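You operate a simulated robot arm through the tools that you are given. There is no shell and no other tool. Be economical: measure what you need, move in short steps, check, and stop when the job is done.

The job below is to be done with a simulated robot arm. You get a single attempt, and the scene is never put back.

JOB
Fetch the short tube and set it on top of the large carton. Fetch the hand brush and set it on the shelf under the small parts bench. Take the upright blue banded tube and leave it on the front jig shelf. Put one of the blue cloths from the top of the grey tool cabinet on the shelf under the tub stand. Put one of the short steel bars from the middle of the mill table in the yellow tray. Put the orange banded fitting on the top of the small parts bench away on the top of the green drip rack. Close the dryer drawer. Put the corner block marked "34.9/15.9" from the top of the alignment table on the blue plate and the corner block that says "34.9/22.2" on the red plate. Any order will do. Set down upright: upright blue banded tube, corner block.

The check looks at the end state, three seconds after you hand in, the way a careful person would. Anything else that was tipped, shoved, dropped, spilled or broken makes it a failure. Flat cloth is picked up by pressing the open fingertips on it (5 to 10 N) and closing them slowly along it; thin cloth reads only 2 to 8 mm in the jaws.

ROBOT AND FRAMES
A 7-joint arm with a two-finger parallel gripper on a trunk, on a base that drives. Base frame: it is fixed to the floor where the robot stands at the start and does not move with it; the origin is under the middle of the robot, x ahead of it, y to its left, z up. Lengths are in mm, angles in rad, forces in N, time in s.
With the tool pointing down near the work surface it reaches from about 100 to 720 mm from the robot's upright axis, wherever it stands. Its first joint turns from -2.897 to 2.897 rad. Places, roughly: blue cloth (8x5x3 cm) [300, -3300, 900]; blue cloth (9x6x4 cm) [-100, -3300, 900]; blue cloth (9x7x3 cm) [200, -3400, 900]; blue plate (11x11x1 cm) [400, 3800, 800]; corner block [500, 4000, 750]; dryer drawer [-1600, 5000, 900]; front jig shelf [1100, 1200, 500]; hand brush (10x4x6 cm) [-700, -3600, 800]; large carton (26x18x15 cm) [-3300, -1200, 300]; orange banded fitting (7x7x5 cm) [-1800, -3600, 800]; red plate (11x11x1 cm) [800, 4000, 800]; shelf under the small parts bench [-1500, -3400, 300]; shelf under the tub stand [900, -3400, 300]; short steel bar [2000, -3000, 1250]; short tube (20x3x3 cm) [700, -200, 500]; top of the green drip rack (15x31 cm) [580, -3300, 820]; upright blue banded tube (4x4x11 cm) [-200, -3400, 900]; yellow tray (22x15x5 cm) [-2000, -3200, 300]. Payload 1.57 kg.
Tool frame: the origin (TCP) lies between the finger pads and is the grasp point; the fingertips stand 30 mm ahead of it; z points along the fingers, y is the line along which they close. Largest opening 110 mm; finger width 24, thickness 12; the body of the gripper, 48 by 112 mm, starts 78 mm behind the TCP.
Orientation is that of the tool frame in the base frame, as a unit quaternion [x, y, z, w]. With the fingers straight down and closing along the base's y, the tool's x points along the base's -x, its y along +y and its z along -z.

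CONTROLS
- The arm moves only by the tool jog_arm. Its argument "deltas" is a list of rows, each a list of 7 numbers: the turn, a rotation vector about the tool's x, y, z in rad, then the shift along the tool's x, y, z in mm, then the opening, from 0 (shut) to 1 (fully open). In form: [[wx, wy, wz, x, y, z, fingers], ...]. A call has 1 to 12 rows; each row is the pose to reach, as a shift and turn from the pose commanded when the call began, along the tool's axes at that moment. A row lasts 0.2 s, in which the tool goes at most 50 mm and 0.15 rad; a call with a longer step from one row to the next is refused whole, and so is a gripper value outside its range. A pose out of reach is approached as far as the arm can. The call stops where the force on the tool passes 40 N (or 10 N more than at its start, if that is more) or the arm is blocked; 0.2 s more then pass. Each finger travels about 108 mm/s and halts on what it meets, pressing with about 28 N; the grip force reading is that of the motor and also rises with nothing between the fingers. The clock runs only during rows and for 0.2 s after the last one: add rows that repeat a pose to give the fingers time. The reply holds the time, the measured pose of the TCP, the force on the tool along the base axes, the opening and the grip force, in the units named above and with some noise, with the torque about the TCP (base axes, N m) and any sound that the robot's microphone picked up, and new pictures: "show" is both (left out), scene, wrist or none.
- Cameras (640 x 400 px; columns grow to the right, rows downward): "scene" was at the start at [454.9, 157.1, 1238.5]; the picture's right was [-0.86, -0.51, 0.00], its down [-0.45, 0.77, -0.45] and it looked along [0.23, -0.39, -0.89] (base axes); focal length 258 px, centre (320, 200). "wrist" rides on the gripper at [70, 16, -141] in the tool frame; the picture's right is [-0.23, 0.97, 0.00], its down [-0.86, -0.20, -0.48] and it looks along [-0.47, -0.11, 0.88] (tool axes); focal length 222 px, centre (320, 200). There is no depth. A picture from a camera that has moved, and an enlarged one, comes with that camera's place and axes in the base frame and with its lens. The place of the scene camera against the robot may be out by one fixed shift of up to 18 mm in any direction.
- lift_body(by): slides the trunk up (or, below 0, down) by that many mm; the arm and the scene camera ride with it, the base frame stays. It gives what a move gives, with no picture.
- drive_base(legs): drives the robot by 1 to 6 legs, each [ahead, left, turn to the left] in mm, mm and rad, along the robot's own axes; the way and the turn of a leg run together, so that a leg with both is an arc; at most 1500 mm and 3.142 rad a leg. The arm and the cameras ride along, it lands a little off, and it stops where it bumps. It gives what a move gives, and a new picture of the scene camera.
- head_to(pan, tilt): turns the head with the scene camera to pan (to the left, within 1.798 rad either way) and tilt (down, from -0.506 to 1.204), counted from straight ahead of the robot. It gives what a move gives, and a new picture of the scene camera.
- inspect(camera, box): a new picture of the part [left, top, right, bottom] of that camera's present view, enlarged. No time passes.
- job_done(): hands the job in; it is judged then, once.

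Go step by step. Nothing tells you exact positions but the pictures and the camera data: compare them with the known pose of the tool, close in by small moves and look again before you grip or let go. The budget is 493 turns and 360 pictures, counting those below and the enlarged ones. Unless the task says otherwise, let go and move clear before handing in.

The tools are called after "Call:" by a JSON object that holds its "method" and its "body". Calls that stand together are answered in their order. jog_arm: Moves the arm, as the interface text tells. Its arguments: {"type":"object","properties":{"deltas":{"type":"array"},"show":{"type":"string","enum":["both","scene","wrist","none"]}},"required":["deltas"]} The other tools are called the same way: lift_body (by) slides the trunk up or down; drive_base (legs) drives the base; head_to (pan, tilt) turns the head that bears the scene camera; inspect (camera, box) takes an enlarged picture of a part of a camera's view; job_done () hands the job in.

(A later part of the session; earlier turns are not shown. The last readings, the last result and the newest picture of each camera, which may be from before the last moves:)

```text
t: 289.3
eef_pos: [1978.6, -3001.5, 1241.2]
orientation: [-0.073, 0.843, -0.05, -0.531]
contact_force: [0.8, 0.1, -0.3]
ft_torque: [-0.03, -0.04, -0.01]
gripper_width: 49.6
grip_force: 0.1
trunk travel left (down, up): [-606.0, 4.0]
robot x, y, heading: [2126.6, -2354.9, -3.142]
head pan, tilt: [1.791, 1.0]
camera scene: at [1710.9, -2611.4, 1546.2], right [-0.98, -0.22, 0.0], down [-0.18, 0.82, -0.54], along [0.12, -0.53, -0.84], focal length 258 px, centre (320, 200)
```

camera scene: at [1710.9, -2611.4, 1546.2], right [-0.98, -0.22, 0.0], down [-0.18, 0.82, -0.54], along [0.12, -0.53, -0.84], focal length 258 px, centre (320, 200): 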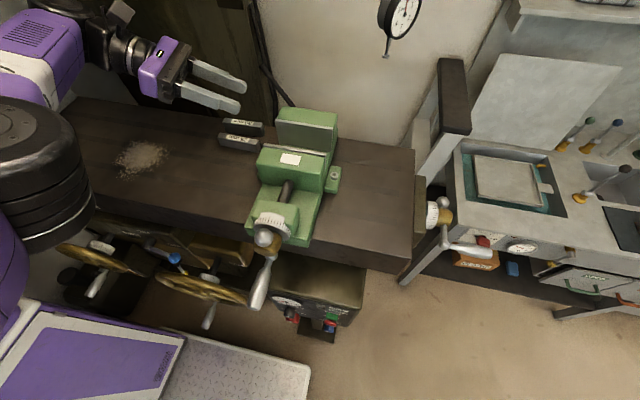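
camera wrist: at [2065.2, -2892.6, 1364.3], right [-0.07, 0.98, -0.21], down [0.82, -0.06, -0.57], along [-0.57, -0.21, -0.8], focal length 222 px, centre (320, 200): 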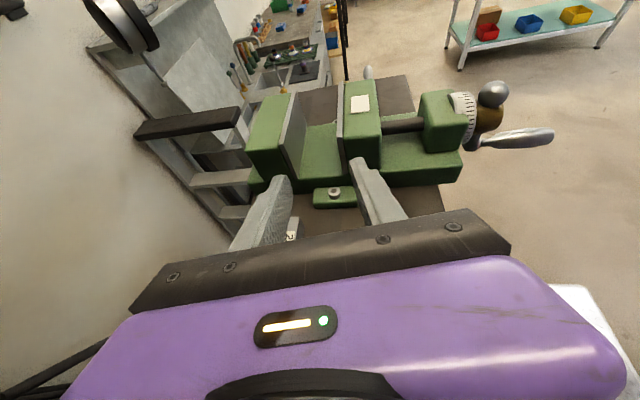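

Call:
{"method": "jog_arm", "body": {"deltas": [[0, 0, 0, -38, 3, 9, 0.45], [0, 0, 0, -76, 6, 17, 0.45]], "show": "both"}}

Call:
{"method": "inspect", "body": {"camera": "wrist", "box": [180, 100, 460, 275]}}

```text
t: 289.9
eef_pos: [1991.9, -2984.2, 1171.7]
orientation: [-0.073, 0.842, -0.053, -0.533]
contact_force: [4.2, 1.4, 16.7]
ft_torque: [-0.6, 0.15, 0.17]
gripper_width: 48.4
grip_force: 0.2
out of reach, approached as far as the arm can: row 1, 2
trunk travel left (down, up): [-606.0, 4.0]
robot x, y, heading: [2127.1, -2353.8, -3.137]
head pan, tilt: [1.791, 1.0]
camera scene: at [1711.0, -2611.4, 1546.8], right [-0.98, -0.22, 0.0], down [-0.18, 0.82, -0.54], along [0.12, -0.53, -0.84], focal length 258 px, centre (320, 200)
camera wrist: at [2084.6, -2949.3, 1295.0], right [-0.08, 0.97, -0.22], down [0.82, -0.06, -0.57], along [-0.56, -0.22, -0.8], focal length 222 px, centre (320, 200)
```

scene: 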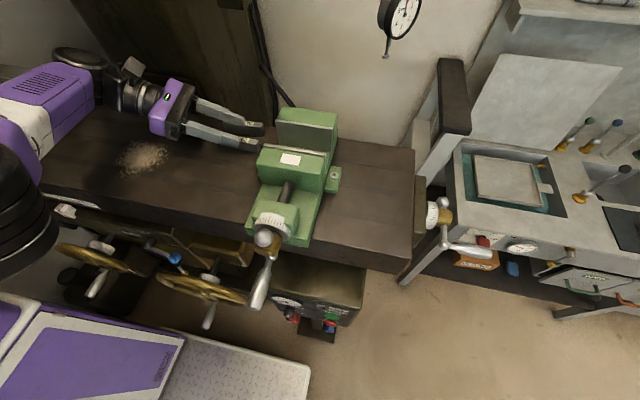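
wrist: 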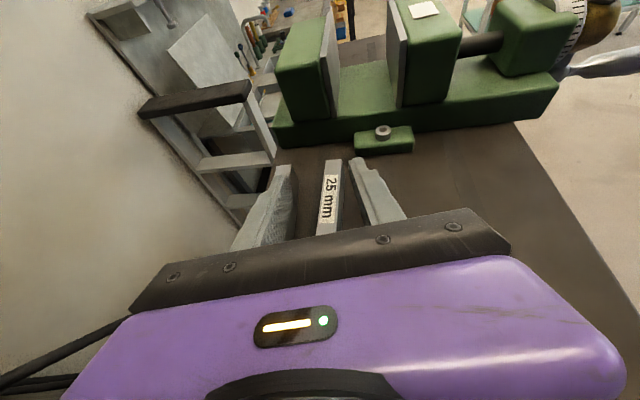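

```text
2.29 times, centred on (320, 188) of wrist
camera zoom: at [2084.6, -2949.3, 1295.0], right [-0.08, 0.97, -0.22], down [0.82, -0.06, -0.57], along [-0.56, -0.22, -0.8], focal length 508 px, centre (320, 229)
```

zoom: 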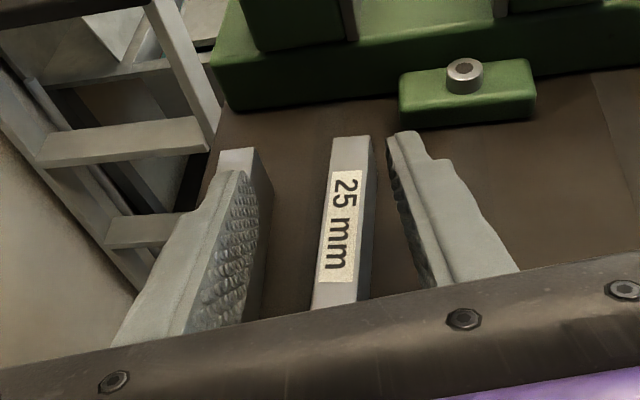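

Call:
{"method": "jog_arm", "body": {"deltas": [[0, 0, 0, 12, 2, -6, 0.45], [0, 0, 0, 22, 7, -10, 0.33], [0, 0, 0, 22, 7, -10, 0.33], [0, 0, 0, 22, 7, -10, 0.33]], "show": "wrist"}}

Call:
{"method": "inspect", "body": {"camera": "wrist", "box": [180, 100, 460, 275]}}

```text
t: 290.9
eef_pos: [1986.6, -2976.2, 1191.5]
orientation: [-0.073, 0.843, -0.049, -0.531]
contact_force: [0.7, -1.1, -1.1]
ft_torque: [-0.01, 0.01, 0.0]
gripper_width: 36.2
grip_force: 0.0
trunk travel left (down, up): [-606.0, 4.0]
robot x, y, heading: [2122.7, -2353.6, -3.142]
head pan, tilt: [1.791, 1.0]
camera wrist: at [2080.2, -2942.3, 1314.9], right [-0.08, 0.97, -0.21], down [0.82, -0.06, -0.56], along [-0.56, -0.22, -0.8], focal length 222 px, centre (320, 200)
```

wrist: 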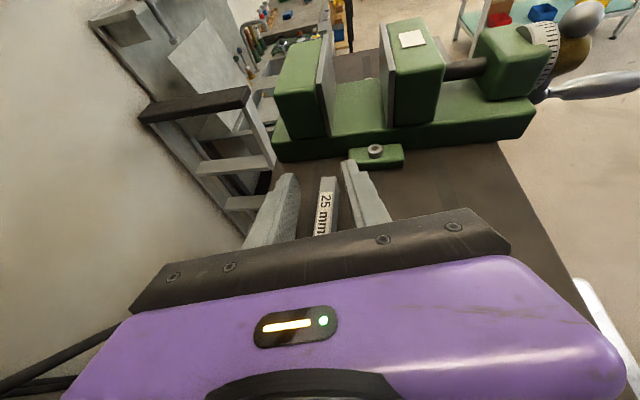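

```text
2.29 times, centred on (320, 188) of wrist
camera zoom: at [2080.2, -2942.3, 1314.9], right [-0.08, 0.97, -0.21], down [0.82, -0.06, -0.56], along [-0.56, -0.22, -0.8], focal length 508 px, centre (320, 229)
```

zoom: 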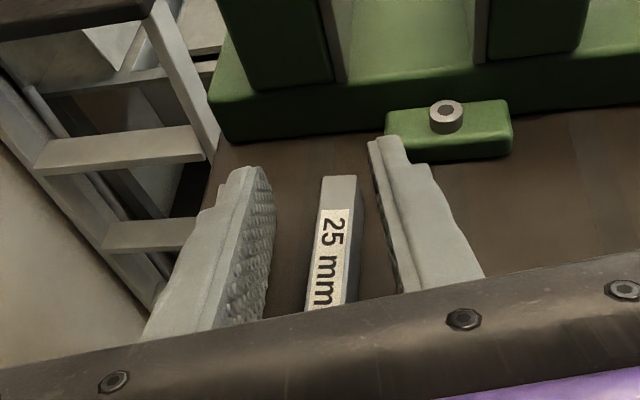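

Call:
{"method": "jog_arm", "body": {"deltas": [[0, 0, 0, -15, -6, 8, 0.33], [0, 0, 0, -30, -7, 15, 0.33], [0, 0, 0, -38, -7, 19, 0.33], [0, 0, 0, -42, -7, 21, 0.33]], "show": "wrist"}}

Call:
{"method": "inspect", "body": {"camera": "wrist", "box": [180, 100, 460, 275]}}

```text
t: 291.9
eef_pos: [1983.8, -2980.4, 1146.9]
orientation: [-0.074, 0.843, -0.05, -0.531]
contact_force: [0.1, -1.3, -0.2]
ft_torque: [0.0, 0.0, -0.01]
gripper_width: 36.2
grip_force: 0.0
out of reach, approached as far as the arm can: row 3, 4
trunk travel left (down, up): [-606.0, 4.0]
robot x, y, heading: [2128.2, -2355.0, -3.139]
head pan, tilt: [1.791, 1.0]
camera wrist: at [2076.5, -2946.8, 1270.9], right [-0.08, 0.97, -0.21], down [0.82, -0.06, -0.56], along [-0.56, -0.22, -0.8], focal length 222 px, centre (320, 200)
```

wrist: 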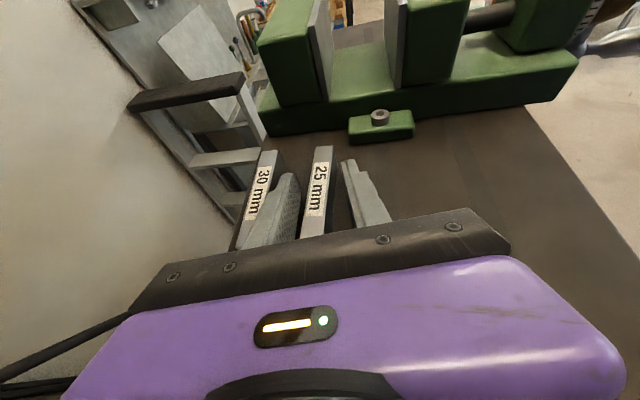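

```text
2.29 times, centred on (320, 188) of wrist
camera zoom: at [2076.5, -2946.8, 1270.9], right [-0.08, 0.97, -0.21], down [0.82, -0.06, -0.56], along [-0.56, -0.22, -0.8], focal length 508 px, centre (320, 229)
```

zoom: 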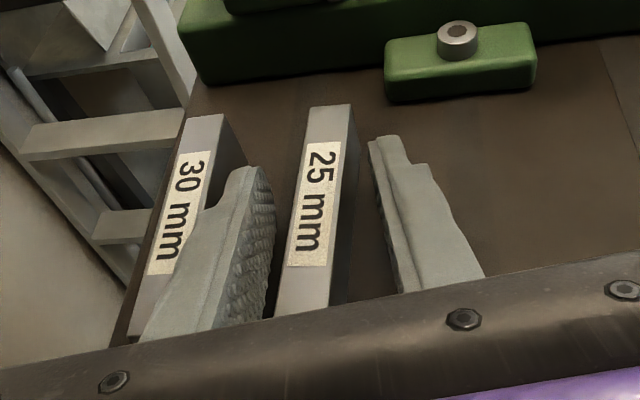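

The 25 mm bar is between the fingers. Closing.

Call:
{"method": "jog_arm", "body": {"deltas": [[0, 0, 0, -42, -7, 21, 0.2], [0, 0, 0, -42, -7, 21, 0.05], [0, 0, 0, -42, -7, 21, 0.0], [0, 0, 0, -42, -7, 21, 0.0]], "show": "wrist"}}

```text
t: 292.2
eef_pos: [1983.3, -2981.6, 1142.6]
orientation: [-0.072, 0.839, -0.055, -0.536]
contact_force: [1.0, 2.1, 2.4]
ft_torque: [0.05, 0.05, -0.06]
gripper_width: 23.1
grip_force: 0.4
out of reach, approached as far as the arm can: row 1
trunk travel left (down, up): [-606.0, 4.0]
robot x, y, heading: [2125.4, -2353.0, -3.137]
head pan, tilt: [1.791, 1.0]
stopped in row 1: the force on the tool passed its limit at 93 N (the readings are from after the stop); the commanded pose is now the measured one
camera wrist: at [2077.0, -2945.7, 1265.8], right [-0.08, 0.97, -0.22], down [0.82, -0.06, -0.57], along [-0.57, -0.23, -0.79], focal length 222 px, centre (320, 200)
```

wrist: 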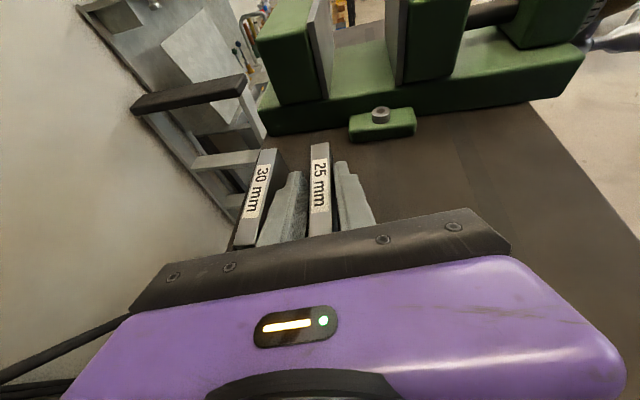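

Call:
{"method": "jog_arm", "body": {"deltas": [[0, 0, 0, 2, 0, -1, 0.15], [0, 0, 0, 2, 0, -1, 0.0], [0, 0, 0, 2, 0, -1, 0.0], [0, 0, 0, 2, 0, -1, 0.0]], "show": "none"}}

Call:
{"method": "jog_arm", "body": {"deltas": [[0, 0, 0, 20, 0, -9, 0.0], [0, 0, 0, 50, 0, -24, 0.0], [0, 0, 0, 70, 5, -33, 0.0]], "show": "both"}}

```text
t: 293.2
eef_pos: [1983.6, -2980.9, 1143.0]
orientation: [-0.073, 0.84, -0.055, -0.535]
contact_force: [0.1, 1.4, -0.4]
ft_torque: [0.01, -0.03, 0.0]
gripper_width: 16.0
grip_force: 27.7
trunk travel left (down, up): [-606.0, 4.0]
robot x, y, heading: [2125.9, -2354.6, -3.14]
head pan, tilt: [1.791, 1.0]
```

```text
t: 294.0
eef_pos: [1982.7, -2974.0, 1222.8]
orientation: [-0.074, 0.84, -0.055, -0.535]
contact_force: [0.8, 0.1, -2.2]
ft_torque: [0.03, -0.02, -0.02]
gripper_width: 15.6
grip_force: 27.8
trunk travel left (down, up): [-606.0, 4.0]
robot x, y, heading: [2125.0, -2356.5, -3.143]
head pan, tilt: [1.791, 1.0]
camera scene: at [1710.9, -2612.0, 1546.1], right [-0.98, -0.22, 0.0], down [-0.18, 0.82, -0.54], along [0.12, -0.53, -0.84], focal length 258 px, centre (320, 200)
camera wrist: at [2076.9, -2938.3, 1345.8], right [-0.08, 0.97, -0.22], down [0.82, -0.06, -0.57], along [-0.57, -0.23, -0.79], focal length 222 px, centre (320, 200)
```

scene: 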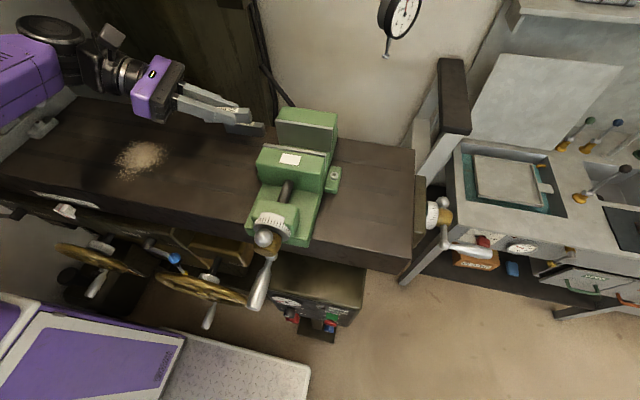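
wrist: 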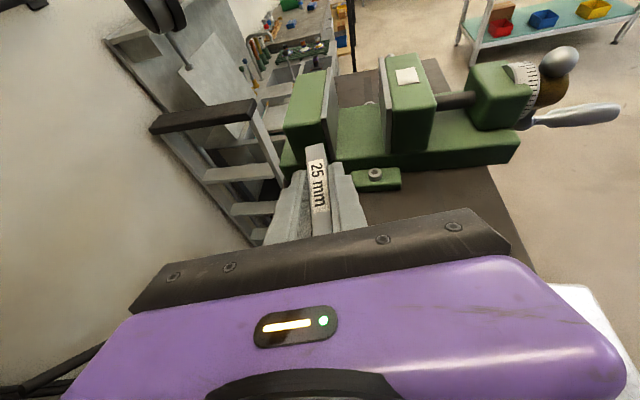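

The bar is held. Backing away from the mill and driving along to the yellow tray under the small parts bench.

Call:
{"method": "drive_base", "body": {"legs": [[0, -270, 0], [1400, 0, 0], [1400, -50, 0], [1000, 0, 0]]}}

Call:
{"method": "head_to", "body": {"pan": 1.79, "tilt": 0.7}}

```text
t: 306.4
eef_pos: [-188.5, -2712.0, 1223.3]
orientation: [-0.057, 0.841, -0.044, -0.536]
contact_force: [-0.7, -0.3, -3.4]
ft_torque: [-0.01, -0.04, 0.0]
gripper_width: 15.7
grip_force: 27.7
trunk travel left (down, up): [-606.0, 4.0]
robot x, y, heading: [-18.9, -2099.4, 3.105]
head pan, tilt: [1.791, 1.0]
stopped in leg 3: the robot was blocked; the commanded pose is now the measured one
camera scene: at [-447.7, -2338.3, 1546.0], right [-0.98, -0.18, 0.0], down [-0.15, 0.83, -0.54], along [0.1, -0.53, -0.84], focal length 258 px, centre (320, 200)
```

scene: 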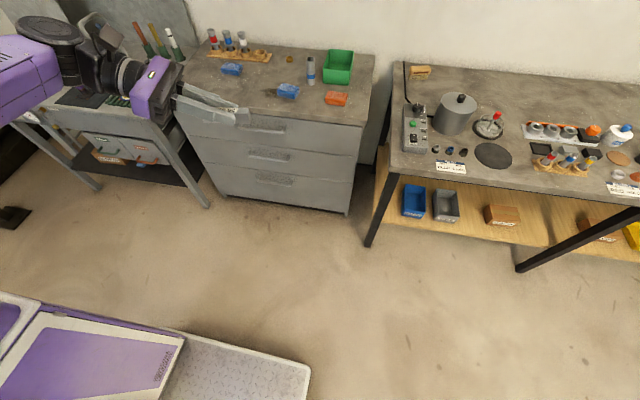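

```text
t: 307.2
eef_pos: [-188.6, -2711.3, 1222.7]
orientation: [-0.057, 0.841, -0.044, -0.536]
contact_force: [-0.5, 0.3, -2.4]
ft_torque: [0.02, 0.0, -0.01]
gripper_width: 16.0
grip_force: 28.4
trunk travel left (down, up): [-606.0, 4.0]
robot x, y, heading: [-21.5, -2096.2, 3.102]
head pan, tilt: [1.791, 0.7]
camera scene: at [-444.4, -2353.4, 1569.5], right [-0.98, -0.18, 0.0], down [-0.11, 0.63, -0.76], along [0.14, -0.75, -0.64], focal length 258 px, centre (320, 200)
```

scene: 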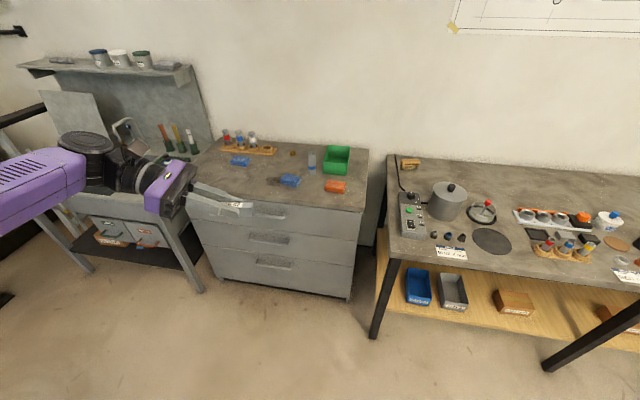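

Call:
{"method": "drive_base", "body": {"legs": [[-30, 230, 0.035], [1000, 0, 0], [900, 0, 0]]}}

Call:
{"method": "head_to", "body": {"pan": 1.79, "tilt": 0.8}}

```text
t: 317.9
eef_pos: [-2042.4, -2884.0, 1221.6]
orientation: [-0.055, 0.841, -0.043, -0.536]
contact_force: [0.3, 1.4, -3.1]
ft_torque: [0.03, -0.02, -0.03]
gripper_width: 15.7
grip_force: 28.0
trunk travel left (down, up): [-606.0, 4.0]
robot x, y, heading: [-1874.0, -2273.6, 3.092]
head pan, tilt: [1.791, 0.7]
camera scene: at [-2296.5, -2524.5, 1569.6], right [-0.99, -0.17, 0.0], down [-0.11, 0.63, -0.76], along [0.13, -0.75, -0.64], focal length 258 px, centre (320, 200)
```

scene: 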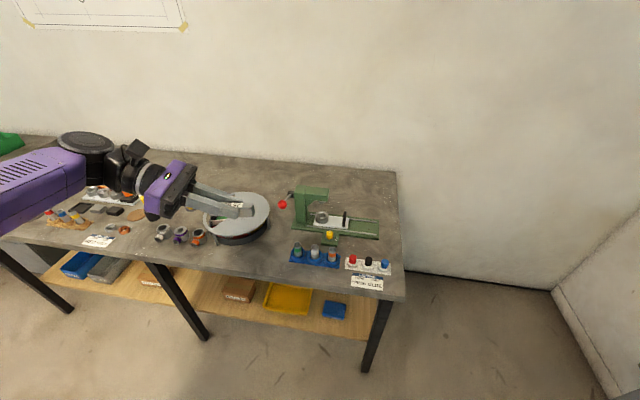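

```text
t: 318.6
eef_pos: [-2041.4, -2883.9, 1222.8]
orientation: [-0.055, 0.842, -0.043, -0.535]
contact_force: [0.1, -0.2, -2.8]
ft_torque: [0.03, -0.04, -0.01]
gripper_width: 15.5
grip_force: 27.3
trunk travel left (down, up): [-606.0, 4.0]
robot x, y, heading: [-1872.4, -2273.3, 3.095]
head pan, tilt: [1.791, 0.799]
camera scene: at [-2297.3, -2520.3, 1561.3], right [-0.99, -0.17, 0.0], down [-0.12, 0.71, -0.7], along [0.12, -0.69, -0.72], focal length 258 px, centre (320, 200)
```

scene: 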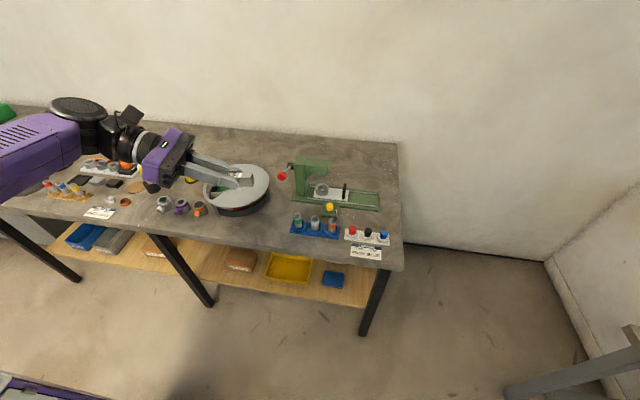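

The yellow tray is at about (−2013,−3190) on the shelf. I'll turn the tool toward −y, and lower the trunk.

Call:
{"method": "jog_arm", "body": {"deltas": [[0.126, 0, -0.06, 0, 0, 0, 0], [0.252, 0, -0.12, 0, 0, 0, 0], [0.378, 0, -0.18, 0, 0, 0, 0], [0.504, 0, -0.24, 0, 0, 0, 0], [0.63, 0, -0.3, 0, 0, 0, 0], [0.756, 0, -0.36, 0, 0, 0, 0], [0.882, 0, -0.42, 0, 0, 0, 0], [1.008, 0, -0.48, 0, 0, 0, 0], [1.134, 0, -0.54, 0, 0, 0, 0], [1.26, 0, -0.6, 0, 0, 0, 0]], "show": "none"}}

Call:
{"method": "lift_body", "body": {"by": -400}}

Call:
{"method": "lift_body", "body": {"by": -205}}

Call:
{"method": "jog_arm", "body": {"deltas": [[0, 0, 0, 0, 0, 0, 0]], "show": "both"}}

```text
t: 320.8
eef_pos: [-2041.5, -2884.6, 1223.2]
orientation: [-0.586, 0.603, -0.373, -0.392]
contact_force: [0.0, -0.8, -3.3]
ft_torque: [0.01, -0.01, 0.0]
gripper_width: 15.6
grip_force: 27.5
trunk travel left (down, up): [-606.0, 4.0]
robot x, y, heading: [-1871.5, -2275.4, 3.095]
head pan, tilt: [1.791, 0.799]
```

```text
t: 324.6
eef_pos: [-2041.1, -2883.8, 823.7]
orientation: [-0.585, 0.605, -0.373, -0.391]
contact_force: [0.0, 0.0, -2.9]
ft_torque: [0.04, -0.01, -0.01]
gripper_width: 15.7
grip_force: 28.2
trunk travel left (down, up): [-206.0, 404.0]
robot x, y, heading: [-1870.9, -2267.8, 3.096]
head pan, tilt: [1.791, 0.799]
```

```text
t: 326.8
eef_pos: [-2042.1, -2884.1, 616.6]
orientation: [-0.585, 0.605, -0.372, -0.391]
contact_force: [0.2, 1.1, -3.2]
ft_torque: [-0.01, 0.02, -0.03]
gripper_width: 15.9
grip_force: 28.1
trunk travel left (down, up): [-1.0, 609.0]
robot x, y, heading: [-1868.1, -2273.7, 3.094]
head pan, tilt: [1.791, 0.799]
```

```text
t: 327.2
eef_pos: [-2041.5, -2882.3, 617.1]
orientation: [-0.586, 0.605, -0.372, -0.391]
contact_force: [0.8, -0.4, -2.7]
ft_torque: [-0.01, 0.0, -0.01]
gripper_width: 15.6
grip_force: 27.9
trunk travel left (down, up): [-1.0, 609.0]
robot x, y, heading: [-1871.5, -2274.2, 3.094]
head pan, tilt: [1.791, 0.799]
camera scene: at [-2297.3, -2520.2, 956.3], right [-0.99, -0.17, 0.0], down [-0.12, 0.71, -0.7], along [0.12, -0.69, -0.72], focal length 258 px, centre (320, 200)
camera wrist: at [-2053.3, -2783.8, 740.0], right [-0.97, 0.13, -0.2], down [0.22, 0.78, -0.58], along [0.08, -0.61, -0.79], focal length 222 px, centre (320, 200)
```

scene: 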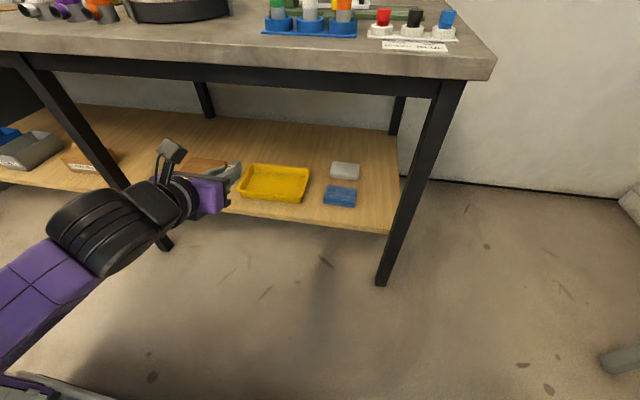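
wrist: 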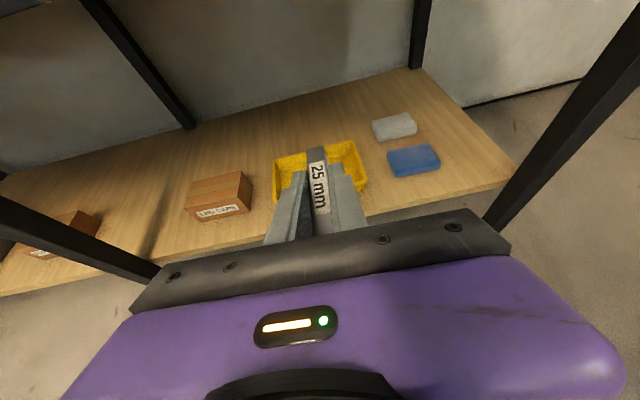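

Call:
{"method": "jog_arm", "body": {"deltas": [[0, 0, 0, -36, 0, 18, 0], [0, 0, 0, -72, 0, 36, 0], [0, 0, 0, -108, 0, 54, 0], [0, 0, 0, -144, 0, 73, 0], [0, 0, 0, -175, 0, 90, 0]], "show": "wrist"}}

```text
t: 328.4
eef_pos: [-2045.6, -2892.7, 422.2]
orientation: [-0.586, 0.605, -0.373, -0.39]
contact_force: [0.7, -0.3, -2.4]
ft_torque: [0.01, 0.02, 0.0]
gripper_width: 15.7
grip_force: 27.7
trunk travel left (down, up): [-1.0, 609.0]
robot x, y, heading: [-1872.1, -2272.3, 3.097]
head pan, tilt: [1.791, 0.799]
camera wrist: at [-2057.3, -2792.3, 545.1], right [-0.97, 0.13, -0.2], down [0.22, 0.78, -0.58], along [0.08, -0.61, -0.79], focal length 222 px, centre (320, 200)
```

wrist: 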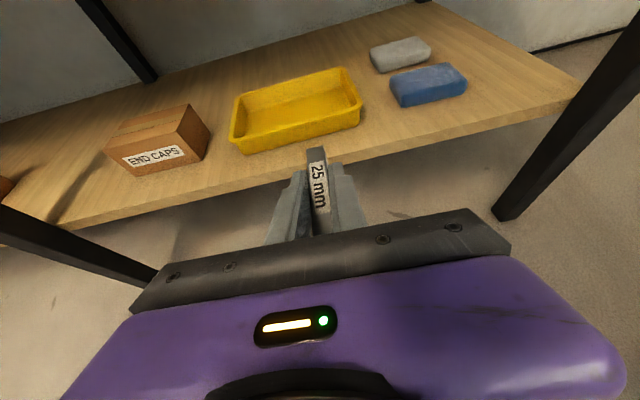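

Call:
{"method": "drive_base", "body": {"legs": [[-15, 250, 0.03]]}}

Call:
{"method": "jog_arm", "body": {"deltas": [[0, 0, 0, -5, 0, 2, 0]], "show": "wrist"}}

```text
t: 330.2
eef_pos: [-2019.2, -3146.0, 423.1]
orientation: [-0.594, 0.596, -0.379, -0.386]
contact_force: [-0.1, -0.3, -2.9]
ft_torque: [0.06, 0.02, 0.0]
gripper_width: 15.9
grip_force: 28.3
trunk travel left (down, up): [-1.0, 609.0]
robot x, y, heading: [-1863.6, -2519.8, 3.128]
head pan, tilt: [1.791, 0.799]
camera scene: at [-2281.8, -2781.6, 956.3], right [-0.98, -0.2, 0.0], down [-0.15, 0.7, -0.7], along [0.14, -0.68, -0.72], focal length 258 px, centre (320, 200)
```

scene: 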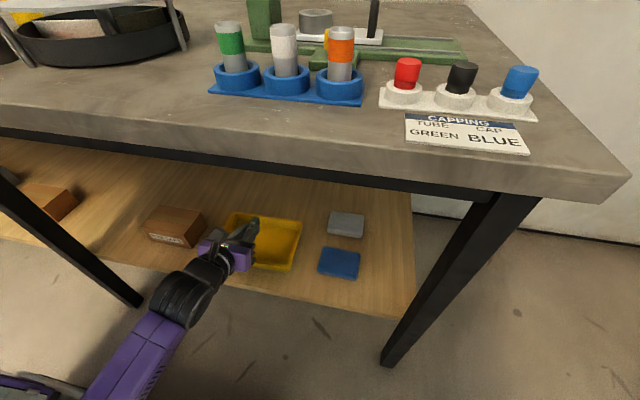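

```text
t: 330.6
eef_pos: [-2017.2, -3145.2, 416.6]
orientation: [-0.595, 0.595, -0.379, -0.385]
contact_force: [-0.6, 0.1, -2.0]
ft_torque: [0.02, 0.0, 0.02]
gripper_width: 16.0
grip_force: 27.9
trunk travel left (down, up): [-1.0, 609.0]
robot x, y, heading: [-1864.4, -2520.9, 3.125]
head pan, tilt: [1.791, 0.799]
camera wrist: at [-2033.2, -3045.6, 539.7], right [-0.97, 0.1, -0.2], down [0.2, 0.79, -0.58], along [0.1, -0.6, -0.79], focal length 222 px, centre (320, 200)
```

wrist: 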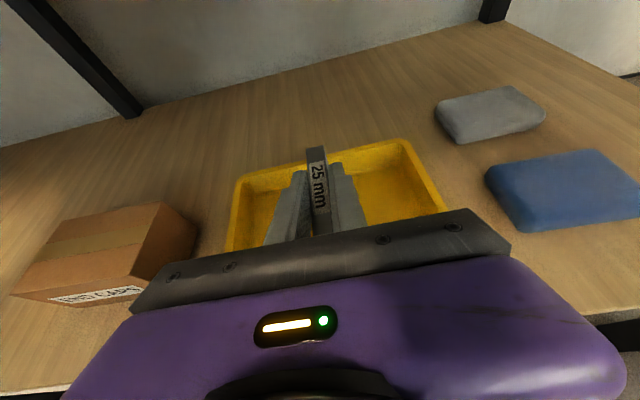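

Call:
{"method": "jog_arm", "body": {"deltas": [[0, 0, 0, -20, 0, 25, 0], [0, 0, 0, -42, 0, 45, 0], [0, 0, 0, -52, 0, 54, 0]], "show": "both"}}

Call:
{"method": "inspect", "body": {"camera": "scene", "box": [160, 190, 340, 300]}}

```text
t: 331.4
eef_pos: [-2019.7, -3174.1, 346.8]
orientation: [-0.594, 0.595, -0.378, -0.386]
contact_force: [-0.1, 1.3, -2.9]
ft_torque: [0.04, 0.03, 0.01]
gripper_width: 15.9
grip_force: 27.9
trunk travel left (down, up): [-1.0, 609.0]
robot x, y, heading: [-1865.4, -2520.6, 3.128]
head pan, tilt: [1.791, 0.799]
camera scene: at [-2281.7, -2781.5, 956.3], right [-0.98, -0.2, 0.0], down [-0.15, 0.7, -0.7], along [0.14, -0.68, -0.72], focal length 258 px, centre (320, 200)
camera wrist: at [-2034.9, -3074.7, 469.3], right [-0.97, 0.1, -0.2], down [0.2, 0.79, -0.58], along [0.1, -0.61, -0.79], focal length 222 px, centre (320, 200)
```

scene: 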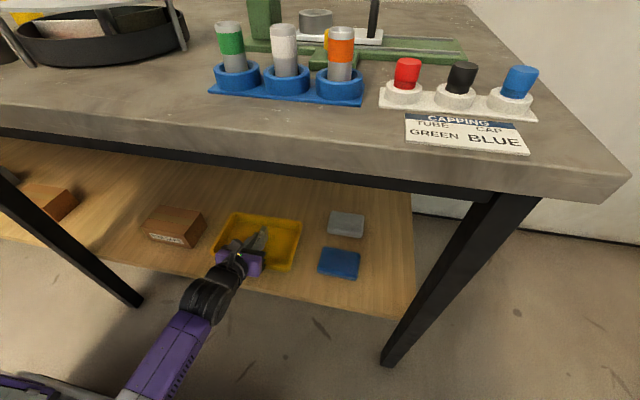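
wrist: 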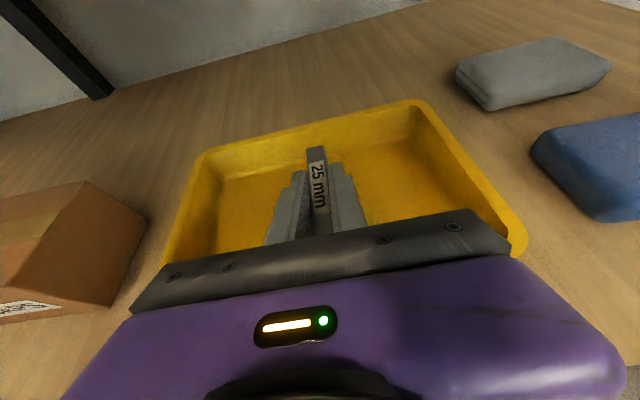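

```text
3.56 times, centred on (250, 245) of scene
camera zoom: at [-2281.7, -2781.5, 956.3], right [-0.98, -0.2, 0.0], down [-0.15, 0.7, -0.7], along [0.14, -0.68, -0.72], focal length 918 px, centre (569, 40)
```

zoom: 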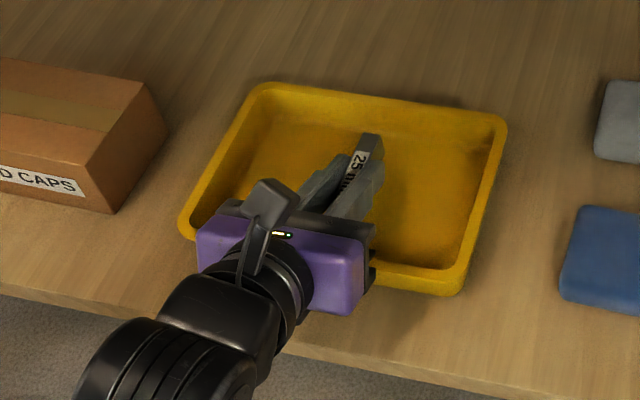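

Call:
{"method": "jog_arm", "body": {"deltas": [[0, 0, 0, -3, 0, 1.5, 0], [0, 0, 0, -6, 0, 3, 0], [0, 0, 0, -9, 0, 4, 0], [0, 0, 0, -12, 0, 5.5, 0]], "show": "none"}}

Call:
{"method": "inspect", "body": {"camera": "scene", "box": [160, 190, 340, 300]}}

```text
t: 332.4
eef_pos: [-2020.6, -3173.0, 334.6]
orientation: [-0.595, 0.595, -0.379, -0.385]
contact_force: [0.3, -0.2, -2.4]
ft_torque: [0.03, 0.01, 0.04]
gripper_width: 15.8
grip_force: 28.0
trunk travel left (down, up): [-1.0, 609.0]
robot x, y, heading: [-1866.9, -2520.0, 3.127]
head pan, tilt: [1.791, 0.799]
```

```text
3.56 times, centred on (250, 245) of scene
camera zoom: at [-2281.8, -2781.6, 956.3], right [-0.98, -0.2, 0.0], down [-0.15, 0.7, -0.7], along [0.14, -0.68, -0.72], focal length 918 px, centre (569, 40)
```

zoom: 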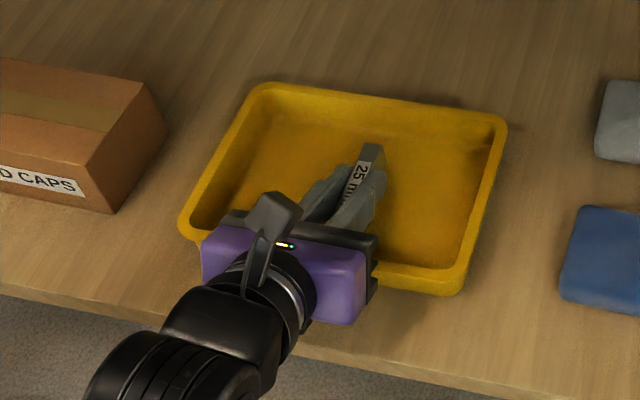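

Call:
{"method": "jog_arm", "body": {"deltas": [[0, 0, 0, -2, 0, 1, 0], [0, 0, 0, -4, 0, 2, 0], [0, 0, 0, -6, 0, 3, 0], [0, 0, 0, -8, 0, 4, 0], [0, 0, 0, -10, 0, 5, 0]], "show": "none"}}

```text
t: 333.6
eef_pos: [-2018.4, -3175.7, 327.9]
orientation: [-0.592, 0.593, -0.384, -0.389]
contact_force: [0.8, 3.5, 30.7]
ft_torque: [0.28, 0.02, -0.04]
gripper_width: 15.8
grip_force: 28.1
trunk travel left (down, up): [-1.0, 609.0]
robot x, y, heading: [-1859.3, -2520.9, 3.126]
head pan, tilt: [1.791, 0.799]
```

Contact at the tray floor. Opening and lifting out.

Call:
{"method": "jog_arm", "body": {"deltas": [[0, 0, 0, 3, 0, -1, 0.12], [0, 0, 0, 5, 0, -2, 0.25], [0, 0, 0, 5, 0, -2, 0.35], [0, 0, 0, 5, 0, -2, 0.35]], "show": "wrist"}}

Call:
{"method": "jog_arm", "body": {"deltas": [[0, 0, 0, 30, 0, -14, 0.35], [0, 0, 0, 65, 0, -31, 0.35], [0, 0, 0, 80, 0, -60, 0.35]], "show": "wrist"}}

```text
t: 334.6
eef_pos: [-2018.9, -3173.9, 327.6]
orientation: [-0.595, 0.595, -0.379, -0.384]
contact_force: [2.9, -6.2, 14.7]
ft_torque: [0.83, 0.25, -0.13]
gripper_width: 30.4
grip_force: 0.1
trunk travel left (down, up): [-1.0, 609.0]
robot x, y, heading: [-1867.0, -2520.7, 3.126]
head pan, tilt: [1.791, 0.799]
camera wrist: at [-2034.1, -3073.4, 450.1], right [-0.97, 0.1, -0.2], down [0.2, 0.79, -0.58], along [0.1, -0.6, -0.79], focal length 222 px, centre (320, 200)
```

wrist: 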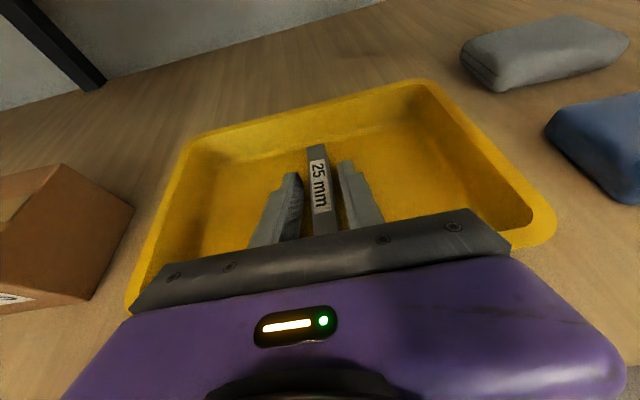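

```text
t: 335.4
eef_pos: [-2019.2, -3152.1, 426.9]
orientation: [-0.595, 0.595, -0.379, -0.385]
contact_force: [-0.5, 0.7, 0.1]
ft_torque: [0.03, 0.02, -0.03]
gripper_width: 38.6
grip_force: 0.0
trunk travel left (down, up): [-1.0, 609.0]
robot x, y, heading: [-1863.7, -2521.1, 3.123]
head pan, tilt: [1.791, 0.799]
camera wrist: at [-2034.2, -3053.4, 549.2], right [-0.97, 0.1, -0.2], down [0.2, 0.79, -0.58], along [0.1, -0.6, -0.79], focal length 222 px, centre (320, 200)
```

wrist: 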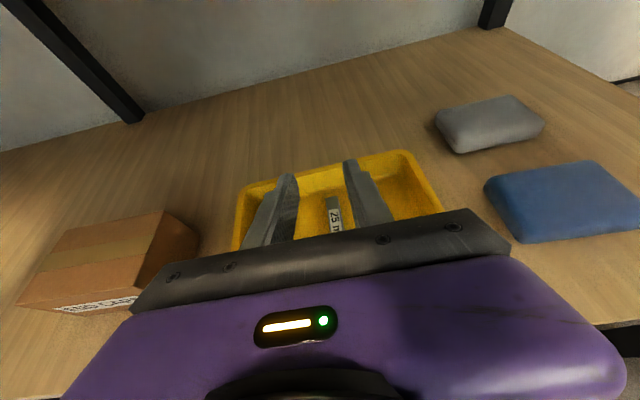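

The bar is in the yellow tray. Now the hand brush: back out, raise, and drive toward the other end of the bench.

Call:
{"method": "drive_base", "body": {"legs": [[0, -330, 0.015]]}}

Call:
{"method": "lift_body", "body": {"by": 400}}

Call:
{"method": "lift_body", "body": {"by": 160}}

Call:
{"method": "drive_base", "body": {"legs": [[-1300, 0, 0], [0, 180, 0]]}}

Call:
{"method": "head_to", "body": {"pan": 1.6, "tilt": 0.8}}

```text
t: 337.6
eef_pos: [-2009.0, -2817.9, 427.0]
orientation: [0.598, -0.592, 0.381, 0.383]
contact_force: [-0.1, 0.0, -0.2]
ft_torque: [0.01, 0.0, 0.01]
gripper_width: 38.3
grip_force: 0.0
trunk travel left (down, up): [-1.0, 609.0]
robot x, y, heading: [-1865.9, -2185.1, 3.138]
head pan, tilt: [1.791, 0.799]
camera scene: at [-2275.3, -2450.1, 956.3], right [-0.98, -0.21, 0.0], down [-0.15, 0.7, -0.7], along [0.15, -0.68, -0.72], focal length 258 px, centre (320, 200)
```

scene: 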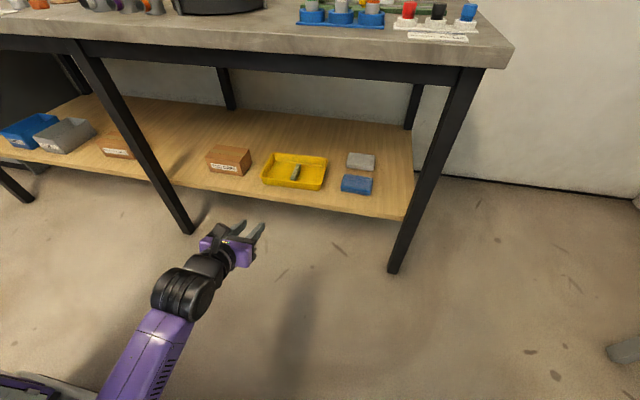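

```text
t: 341.5
eef_pos: [-2008.8, -2817.5, 826.4]
orientation: [0.598, -0.592, 0.381, 0.383]
contact_force: [0.6, -1.0, 1.2]
ft_torque: [-0.02, 0.03, -0.03]
gripper_width: 38.4
grip_force: 0.1
trunk travel left (down, up): [-401.0, 209.0]
robot x, y, heading: [-1856.2, -2185.6, 3.134]
head pan, tilt: [1.791, 0.799]
```

```text
t: 343.3
eef_pos: [-2009.1, -2817.6, 986.6]
orientation: [0.597, -0.592, 0.381, 0.384]
contact_force: [0.4, 0.2, -0.3]
ft_torque: [-0.01, 0.0, 0.03]
gripper_width: 38.5
grip_force: 0.2
trunk travel left (down, up): [-561.0, 49.0]
robot x, y, heading: [-1858.3, -2188.3, 3.138]
head pan, tilt: [1.791, 0.799]
```

```text
t: 350.8
eef_pos: [-734.9, -3004.7, 986.5]
orientation: [0.599, -0.591, 0.381, 0.382]
contact_force: [-0.4, 0.4, -0.6]
ft_torque: [0.02, 0.0, 0.02]
gripper_width: 38.6
grip_force: 0.1
trunk travel left (down, up): [-561.0, 49.0]
robot x, y, heading: [-590.5, -2364.6, 3.144]
head pan, tilt: [1.791, 0.799]
camera scene: at [-1003.4, -2635.1, 1516.3], right [-0.98, -0.22, 0.0], down [-0.16, 0.7, -0.7], along [0.15, -0.68, -0.72], focal length 258 px, centre (320, 200)
```

scene: 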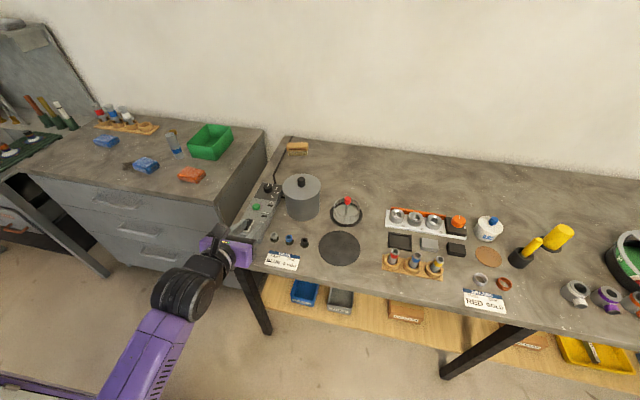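

```text
t: 351.6
eef_pos: [-735.0, -3002.6, 986.9]
orientation: [0.599, -0.591, 0.382, 0.382]
contact_force: [-0.1, 0.1, -0.1]
ft_torque: [-0.04, 0.0, -0.05]
gripper_width: 38.5
grip_force: 0.1
trunk travel left (down, up): [-561.0, 49.0]
robot x, y, heading: [-589.6, -2370.5, 3.145]
head pan, tilt: [1.6, 0.799]
camera scene: at [-1018.6, -2637.1, 1516.3], right [-1.0, -0.03, 0.0], down [-0.02, 0.72, -0.7], along [0.02, -0.7, -0.72], focal length 258 px, centre (320, 200)
```

scene: 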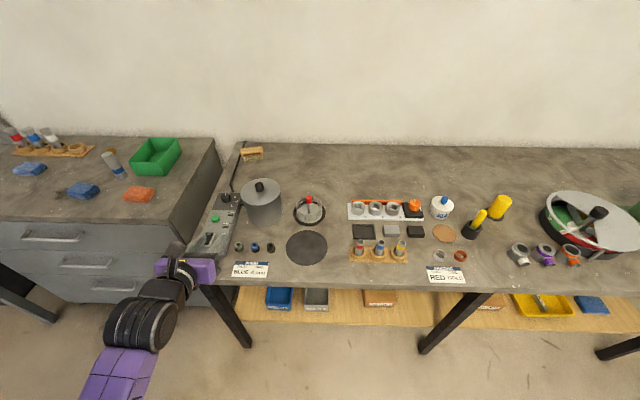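

Call:
{"method": "inspect", "body": {"camera": "scene", "box": [210, 130, 310, 193]}}

```text
6.35 times, centred on (260, 162) of scene
camera zoom: at [-1018.6, -2637.1, 1516.3], right [-1.0, -0.03, 0.0], down [-0.02, 0.72, -0.7], along [0.02, -0.7, -0.72], focal length 1640 px, centre (701, 444)
```

zoom: 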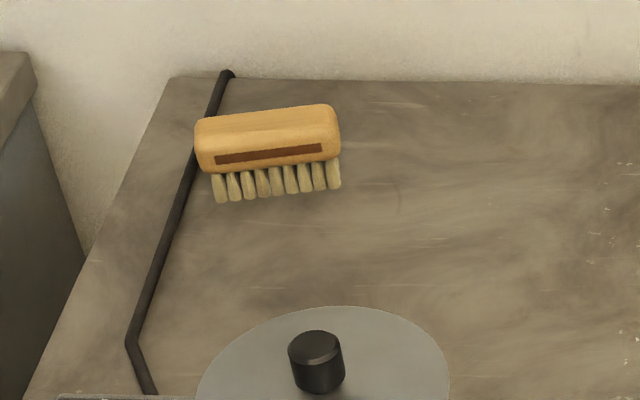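

The brush stands bristles-down at about (−697,−3568), ~95 mm long along x. I can grip it end-to-end (110 mm opening) with the tool pointing −y, pitched. Moving the base in.

Call:
{"method": "drive_base", "body": {"legs": [[-100, 0, 0], [0, 350, 0]]}}

Call:
{"method": "jog_arm", "body": {"deltas": [[0, 0, 0, 20, 0, 0, 1], [0, 0, 0, 40, 10, 20, 1]], "show": "both"}}

```text
t: 354.6
eef_pos: [-635.5, -3359.0, 987.4]
orientation: [0.599, -0.591, 0.382, 0.382]
contact_force: [-0.5, -0.3, -0.1]
ft_torque: [0.05, 0.0, 0.02]
gripper_width: 38.7
grip_force: 0.0
trunk travel left (down, up): [-561.0, 49.0]
robot x, y, heading: [-488.1, -2724.0, 3.139]
head pan, tilt: [1.6, 0.799]
camera scene: at [-918.9, -2992.8, 1516.3], right [-1.0, -0.03, 0.0], down [-0.02, 0.72, -0.7], along [0.02, -0.7, -0.72], focal length 258 px, centre (320, 200)
```

scene: 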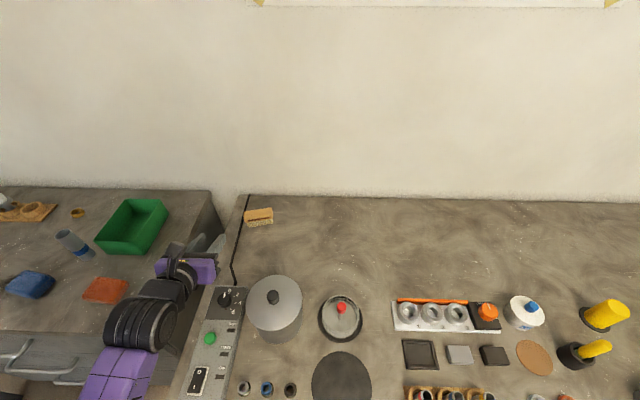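

```text
t: 355.2
eef_pos: [-645.7, -3395.1, 1015.1]
orientation: [0.599, -0.591, 0.382, 0.382]
contact_force: [-0.1, -0.2, 0.5]
ft_torque: [0.04, 0.01, 0.01]
gripper_width: 110.2
grip_force: 0.0
trunk travel left (down, up): [-561.0, 49.0]
robot x, y, heading: [-491.7, -2728.1, 3.135]
head pan, tilt: [1.6, 0.799]
camera scene: at [-919.0, -2992.6, 1516.3], right [-1.0, -0.03, 0.0], down [-0.02, 0.72, -0.7], along [0.02, -0.7, -0.72], focal length 258 px, centre (320, 200)
camera wrist: at [-661.5, -3296.0, 1137.2], right [-0.98, 0.09, -0.2], down [0.19, 0.79, -0.58], along [0.11, -0.6, -0.79], focal length 222 px, centre (320, 200)
```

scene: 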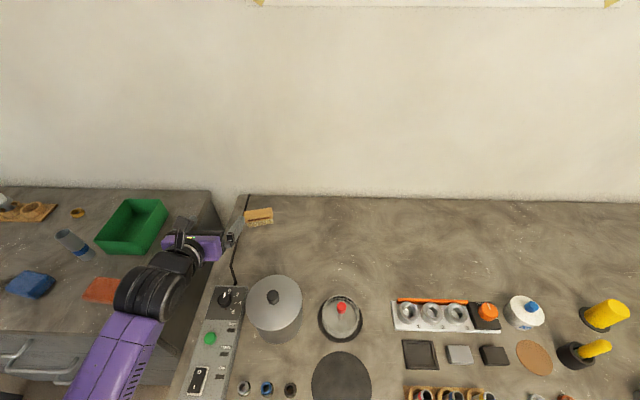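
wrist: 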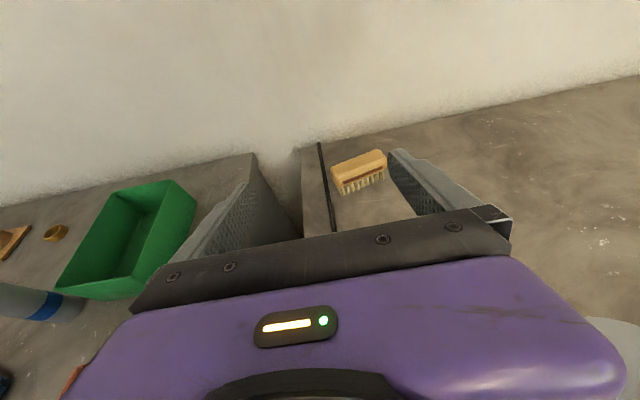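

Call:
{"method": "inspect", "body": {"camera": "wrist", "box": [300, 135, 420, 210]}}

```text
5.33 times, centred on (360, 172) of wrist
camera zoom: at [-661.5, -3296.0, 1137.2], right [-0.98, 0.09, -0.2], down [0.19, 0.79, -0.58], along [0.11, -0.6, -0.79], focal length 1185 px, centre (107, 347)
```

zoom: 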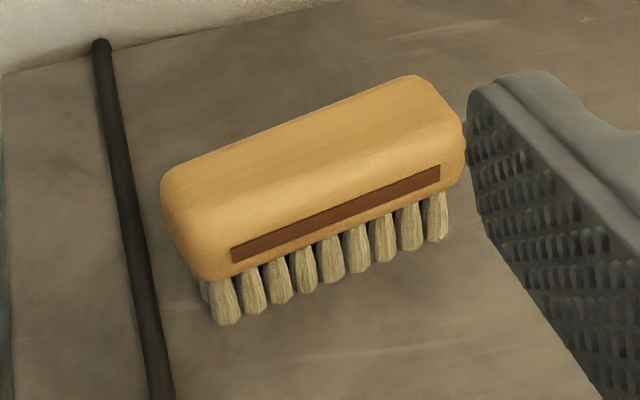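

Call:
{"method": "lift_body", "body": {"by": -125}}

Call:
{"method": "jog_arm", "body": {"deltas": [[0.1, 0, -0.045, 0, 0, 0, 1], [0.196, 0, -0.088, 0, 0, 0, 1]], "show": "none"}}

```text
t: 356.7
eef_pos: [-644.3, -3395.1, 890.4]
orientation: [0.599, -0.591, 0.382, 0.383]
contact_force: [0.4, 0.1, 0.2]
ft_torque: [-0.01, -0.02, 0.0]
gripper_width: 109.9
grip_force: 0.0
trunk travel left (down, up): [-436.0, 174.0]
robot x, y, heading: [-488.8, -2721.6, 3.141]
head pan, tilt: [1.6, 0.799]
```

```text
t: 357.3
eef_pos: [-644.5, -3395.2, 888.7]
orientation: [0.599, -0.591, 0.381, 0.382]
contact_force: [0.3, -0.5, 1.0]
ft_torque: [-0.01, 0.01, 0.0]
gripper_width: 110.0
grip_force: 0.1
out of reach, approached as far as the arm can: row 1, 2
trunk travel left (down, up): [-436.0, 174.0]
robot x, y, heading: [-490.4, -2721.8, 3.137]
head pan, tilt: [1.6, 0.799]
```

Call:
{"method": "lift_body", "body": {"by": 110}}

Call:
{"method": "drive_base", "body": {"legs": [[205, 0, 0]]}}

Call:
{"method": "jog_arm", "body": {"deltas": [[0, 0, 0, 0, -45, 0, 1], [0, 0, 0, 0, -90, 0, 1], [0, 0, 0, 0, -135, 0, 1]], "show": "wrist"}}

```text
t: 358.8
eef_pos: [-643.5, -3396.2, 999.5]
orientation: [0.6, -0.591, 0.382, 0.382]
contact_force: [0.2, -0.1, 0.3]
ft_torque: [0.05, -0.02, 0.0]
gripper_width: 109.9
grip_force: 0.1
trunk travel left (down, up): [-546.0, 64.0]
robot x, y, heading: [-493.1, -2723.4, 3.148]
head pan, tilt: [1.6, 0.799]
```

```text
t: 360.4
eef_pos: [-855.0, -3395.4, 1000.0]
orientation: [0.599, -0.591, 0.382, 0.383]
contact_force: [0.0, -0.1, -0.1]
ft_torque: [0.01, -0.02, 0.03]
gripper_width: 110.1
grip_force: 0.1
trunk travel left (down, up): [-546.0, 64.0]
robot x, y, heading: [-700.3, -2722.4, 3.14]
head pan, tilt: [1.6, 0.799]
camera scene: at [-1129.6, -2993.2, 1501.3], right [-1.0, -0.03, 0.0], down [-0.02, 0.72, -0.7], along [0.02, -0.7, -0.72], focal length 258 px, centre (320, 200)
```

scene: 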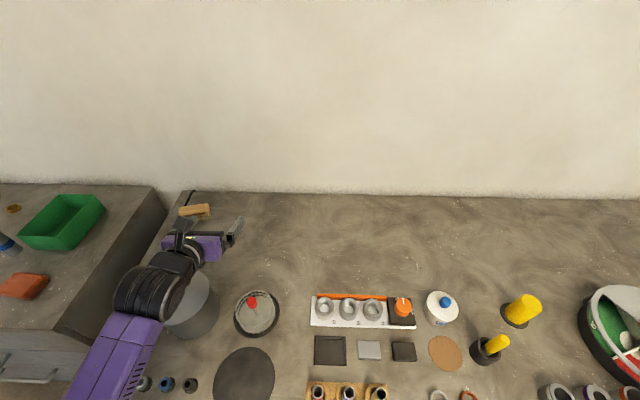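

```text
t: 361.2
eef_pos: [-721.4, -3393.3, 1000.4]
orientation: [0.599, -0.591, 0.382, 0.381]
contact_force: [-0.2, -0.1, 0.4]
ft_torque: [0.02, 0.01, 0.0]
gripper_width: 110.1
grip_force: 0.0
trunk travel left (down, up): [-546.0, 64.0]
robot x, y, heading: [-698.3, -2723.6, 3.141]
head pan, tilt: [1.6, 0.799]
camera wrist: at [-737.8, -3293.9, 1122.7], right [-0.98, 0.09, -0.2], down [0.19, 0.79, -0.58], along [0.11, -0.6, -0.79], focal length 222 px, centre (320, 200)
```

wrist: 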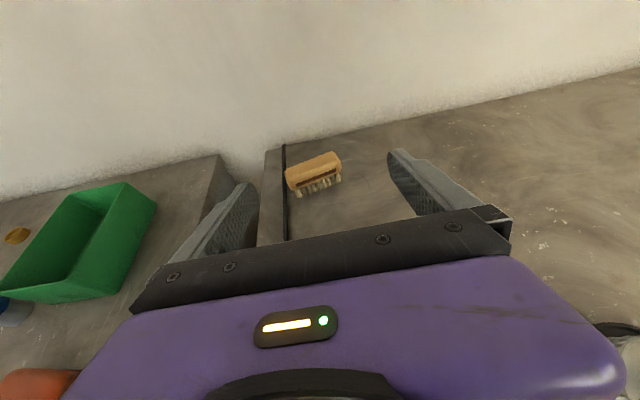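

Call:
{"method": "jog_arm", "body": {"deltas": [[0.1, 0, -0.045, 0, 0, 0, 1], [0.196, 0, -0.088, 0, 0, 0, 1]], "show": "wrist"}}

Call:
{"method": "inspect", "body": {"camera": "wrist", "box": [240, 120, 400, 220]}}

```text
t: 361.8
eef_pos: [-720.2, -3393.4, 999.2]
orientation: [0.66, -0.523, 0.42, 0.338]
contact_force: [0.1, -0.5, 0.3]
ft_torque: [0.02, 0.04, -0.03]
gripper_width: 109.9
grip_force: 0.1
trunk travel left (down, up): [-546.0, 64.0]
robot x, y, heading: [-701.1, -2722.1, -3.141]
head pan, tilt: [1.6, 0.799]
camera wrist: at [-757.6, -3299.7, 1122.2], right [-0.97, -0.13, -0.2], down [0.01, 0.82, -0.58], along [0.24, -0.56, -0.79], focal length 222 px, centre (320, 200)
```

wrist: 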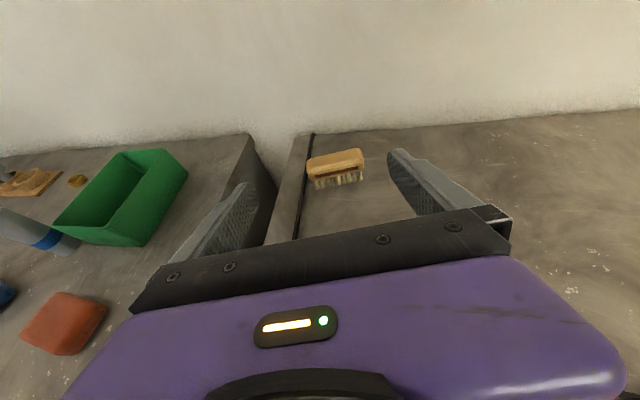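

```text
4.00 times, centred on (320, 170) of wrist
camera zoom: at [-757.6, -3299.7, 1122.2], right [-0.97, -0.13, -0.2], down [0.01, 0.82, -0.58], along [0.24, -0.56, -0.79], focal length 888 px, centre (320, 320)
```

zoom: 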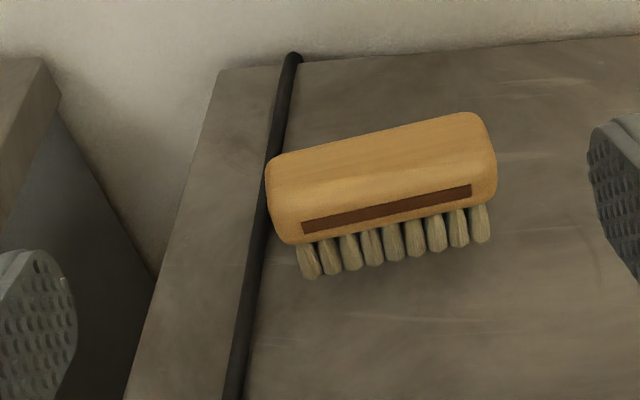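

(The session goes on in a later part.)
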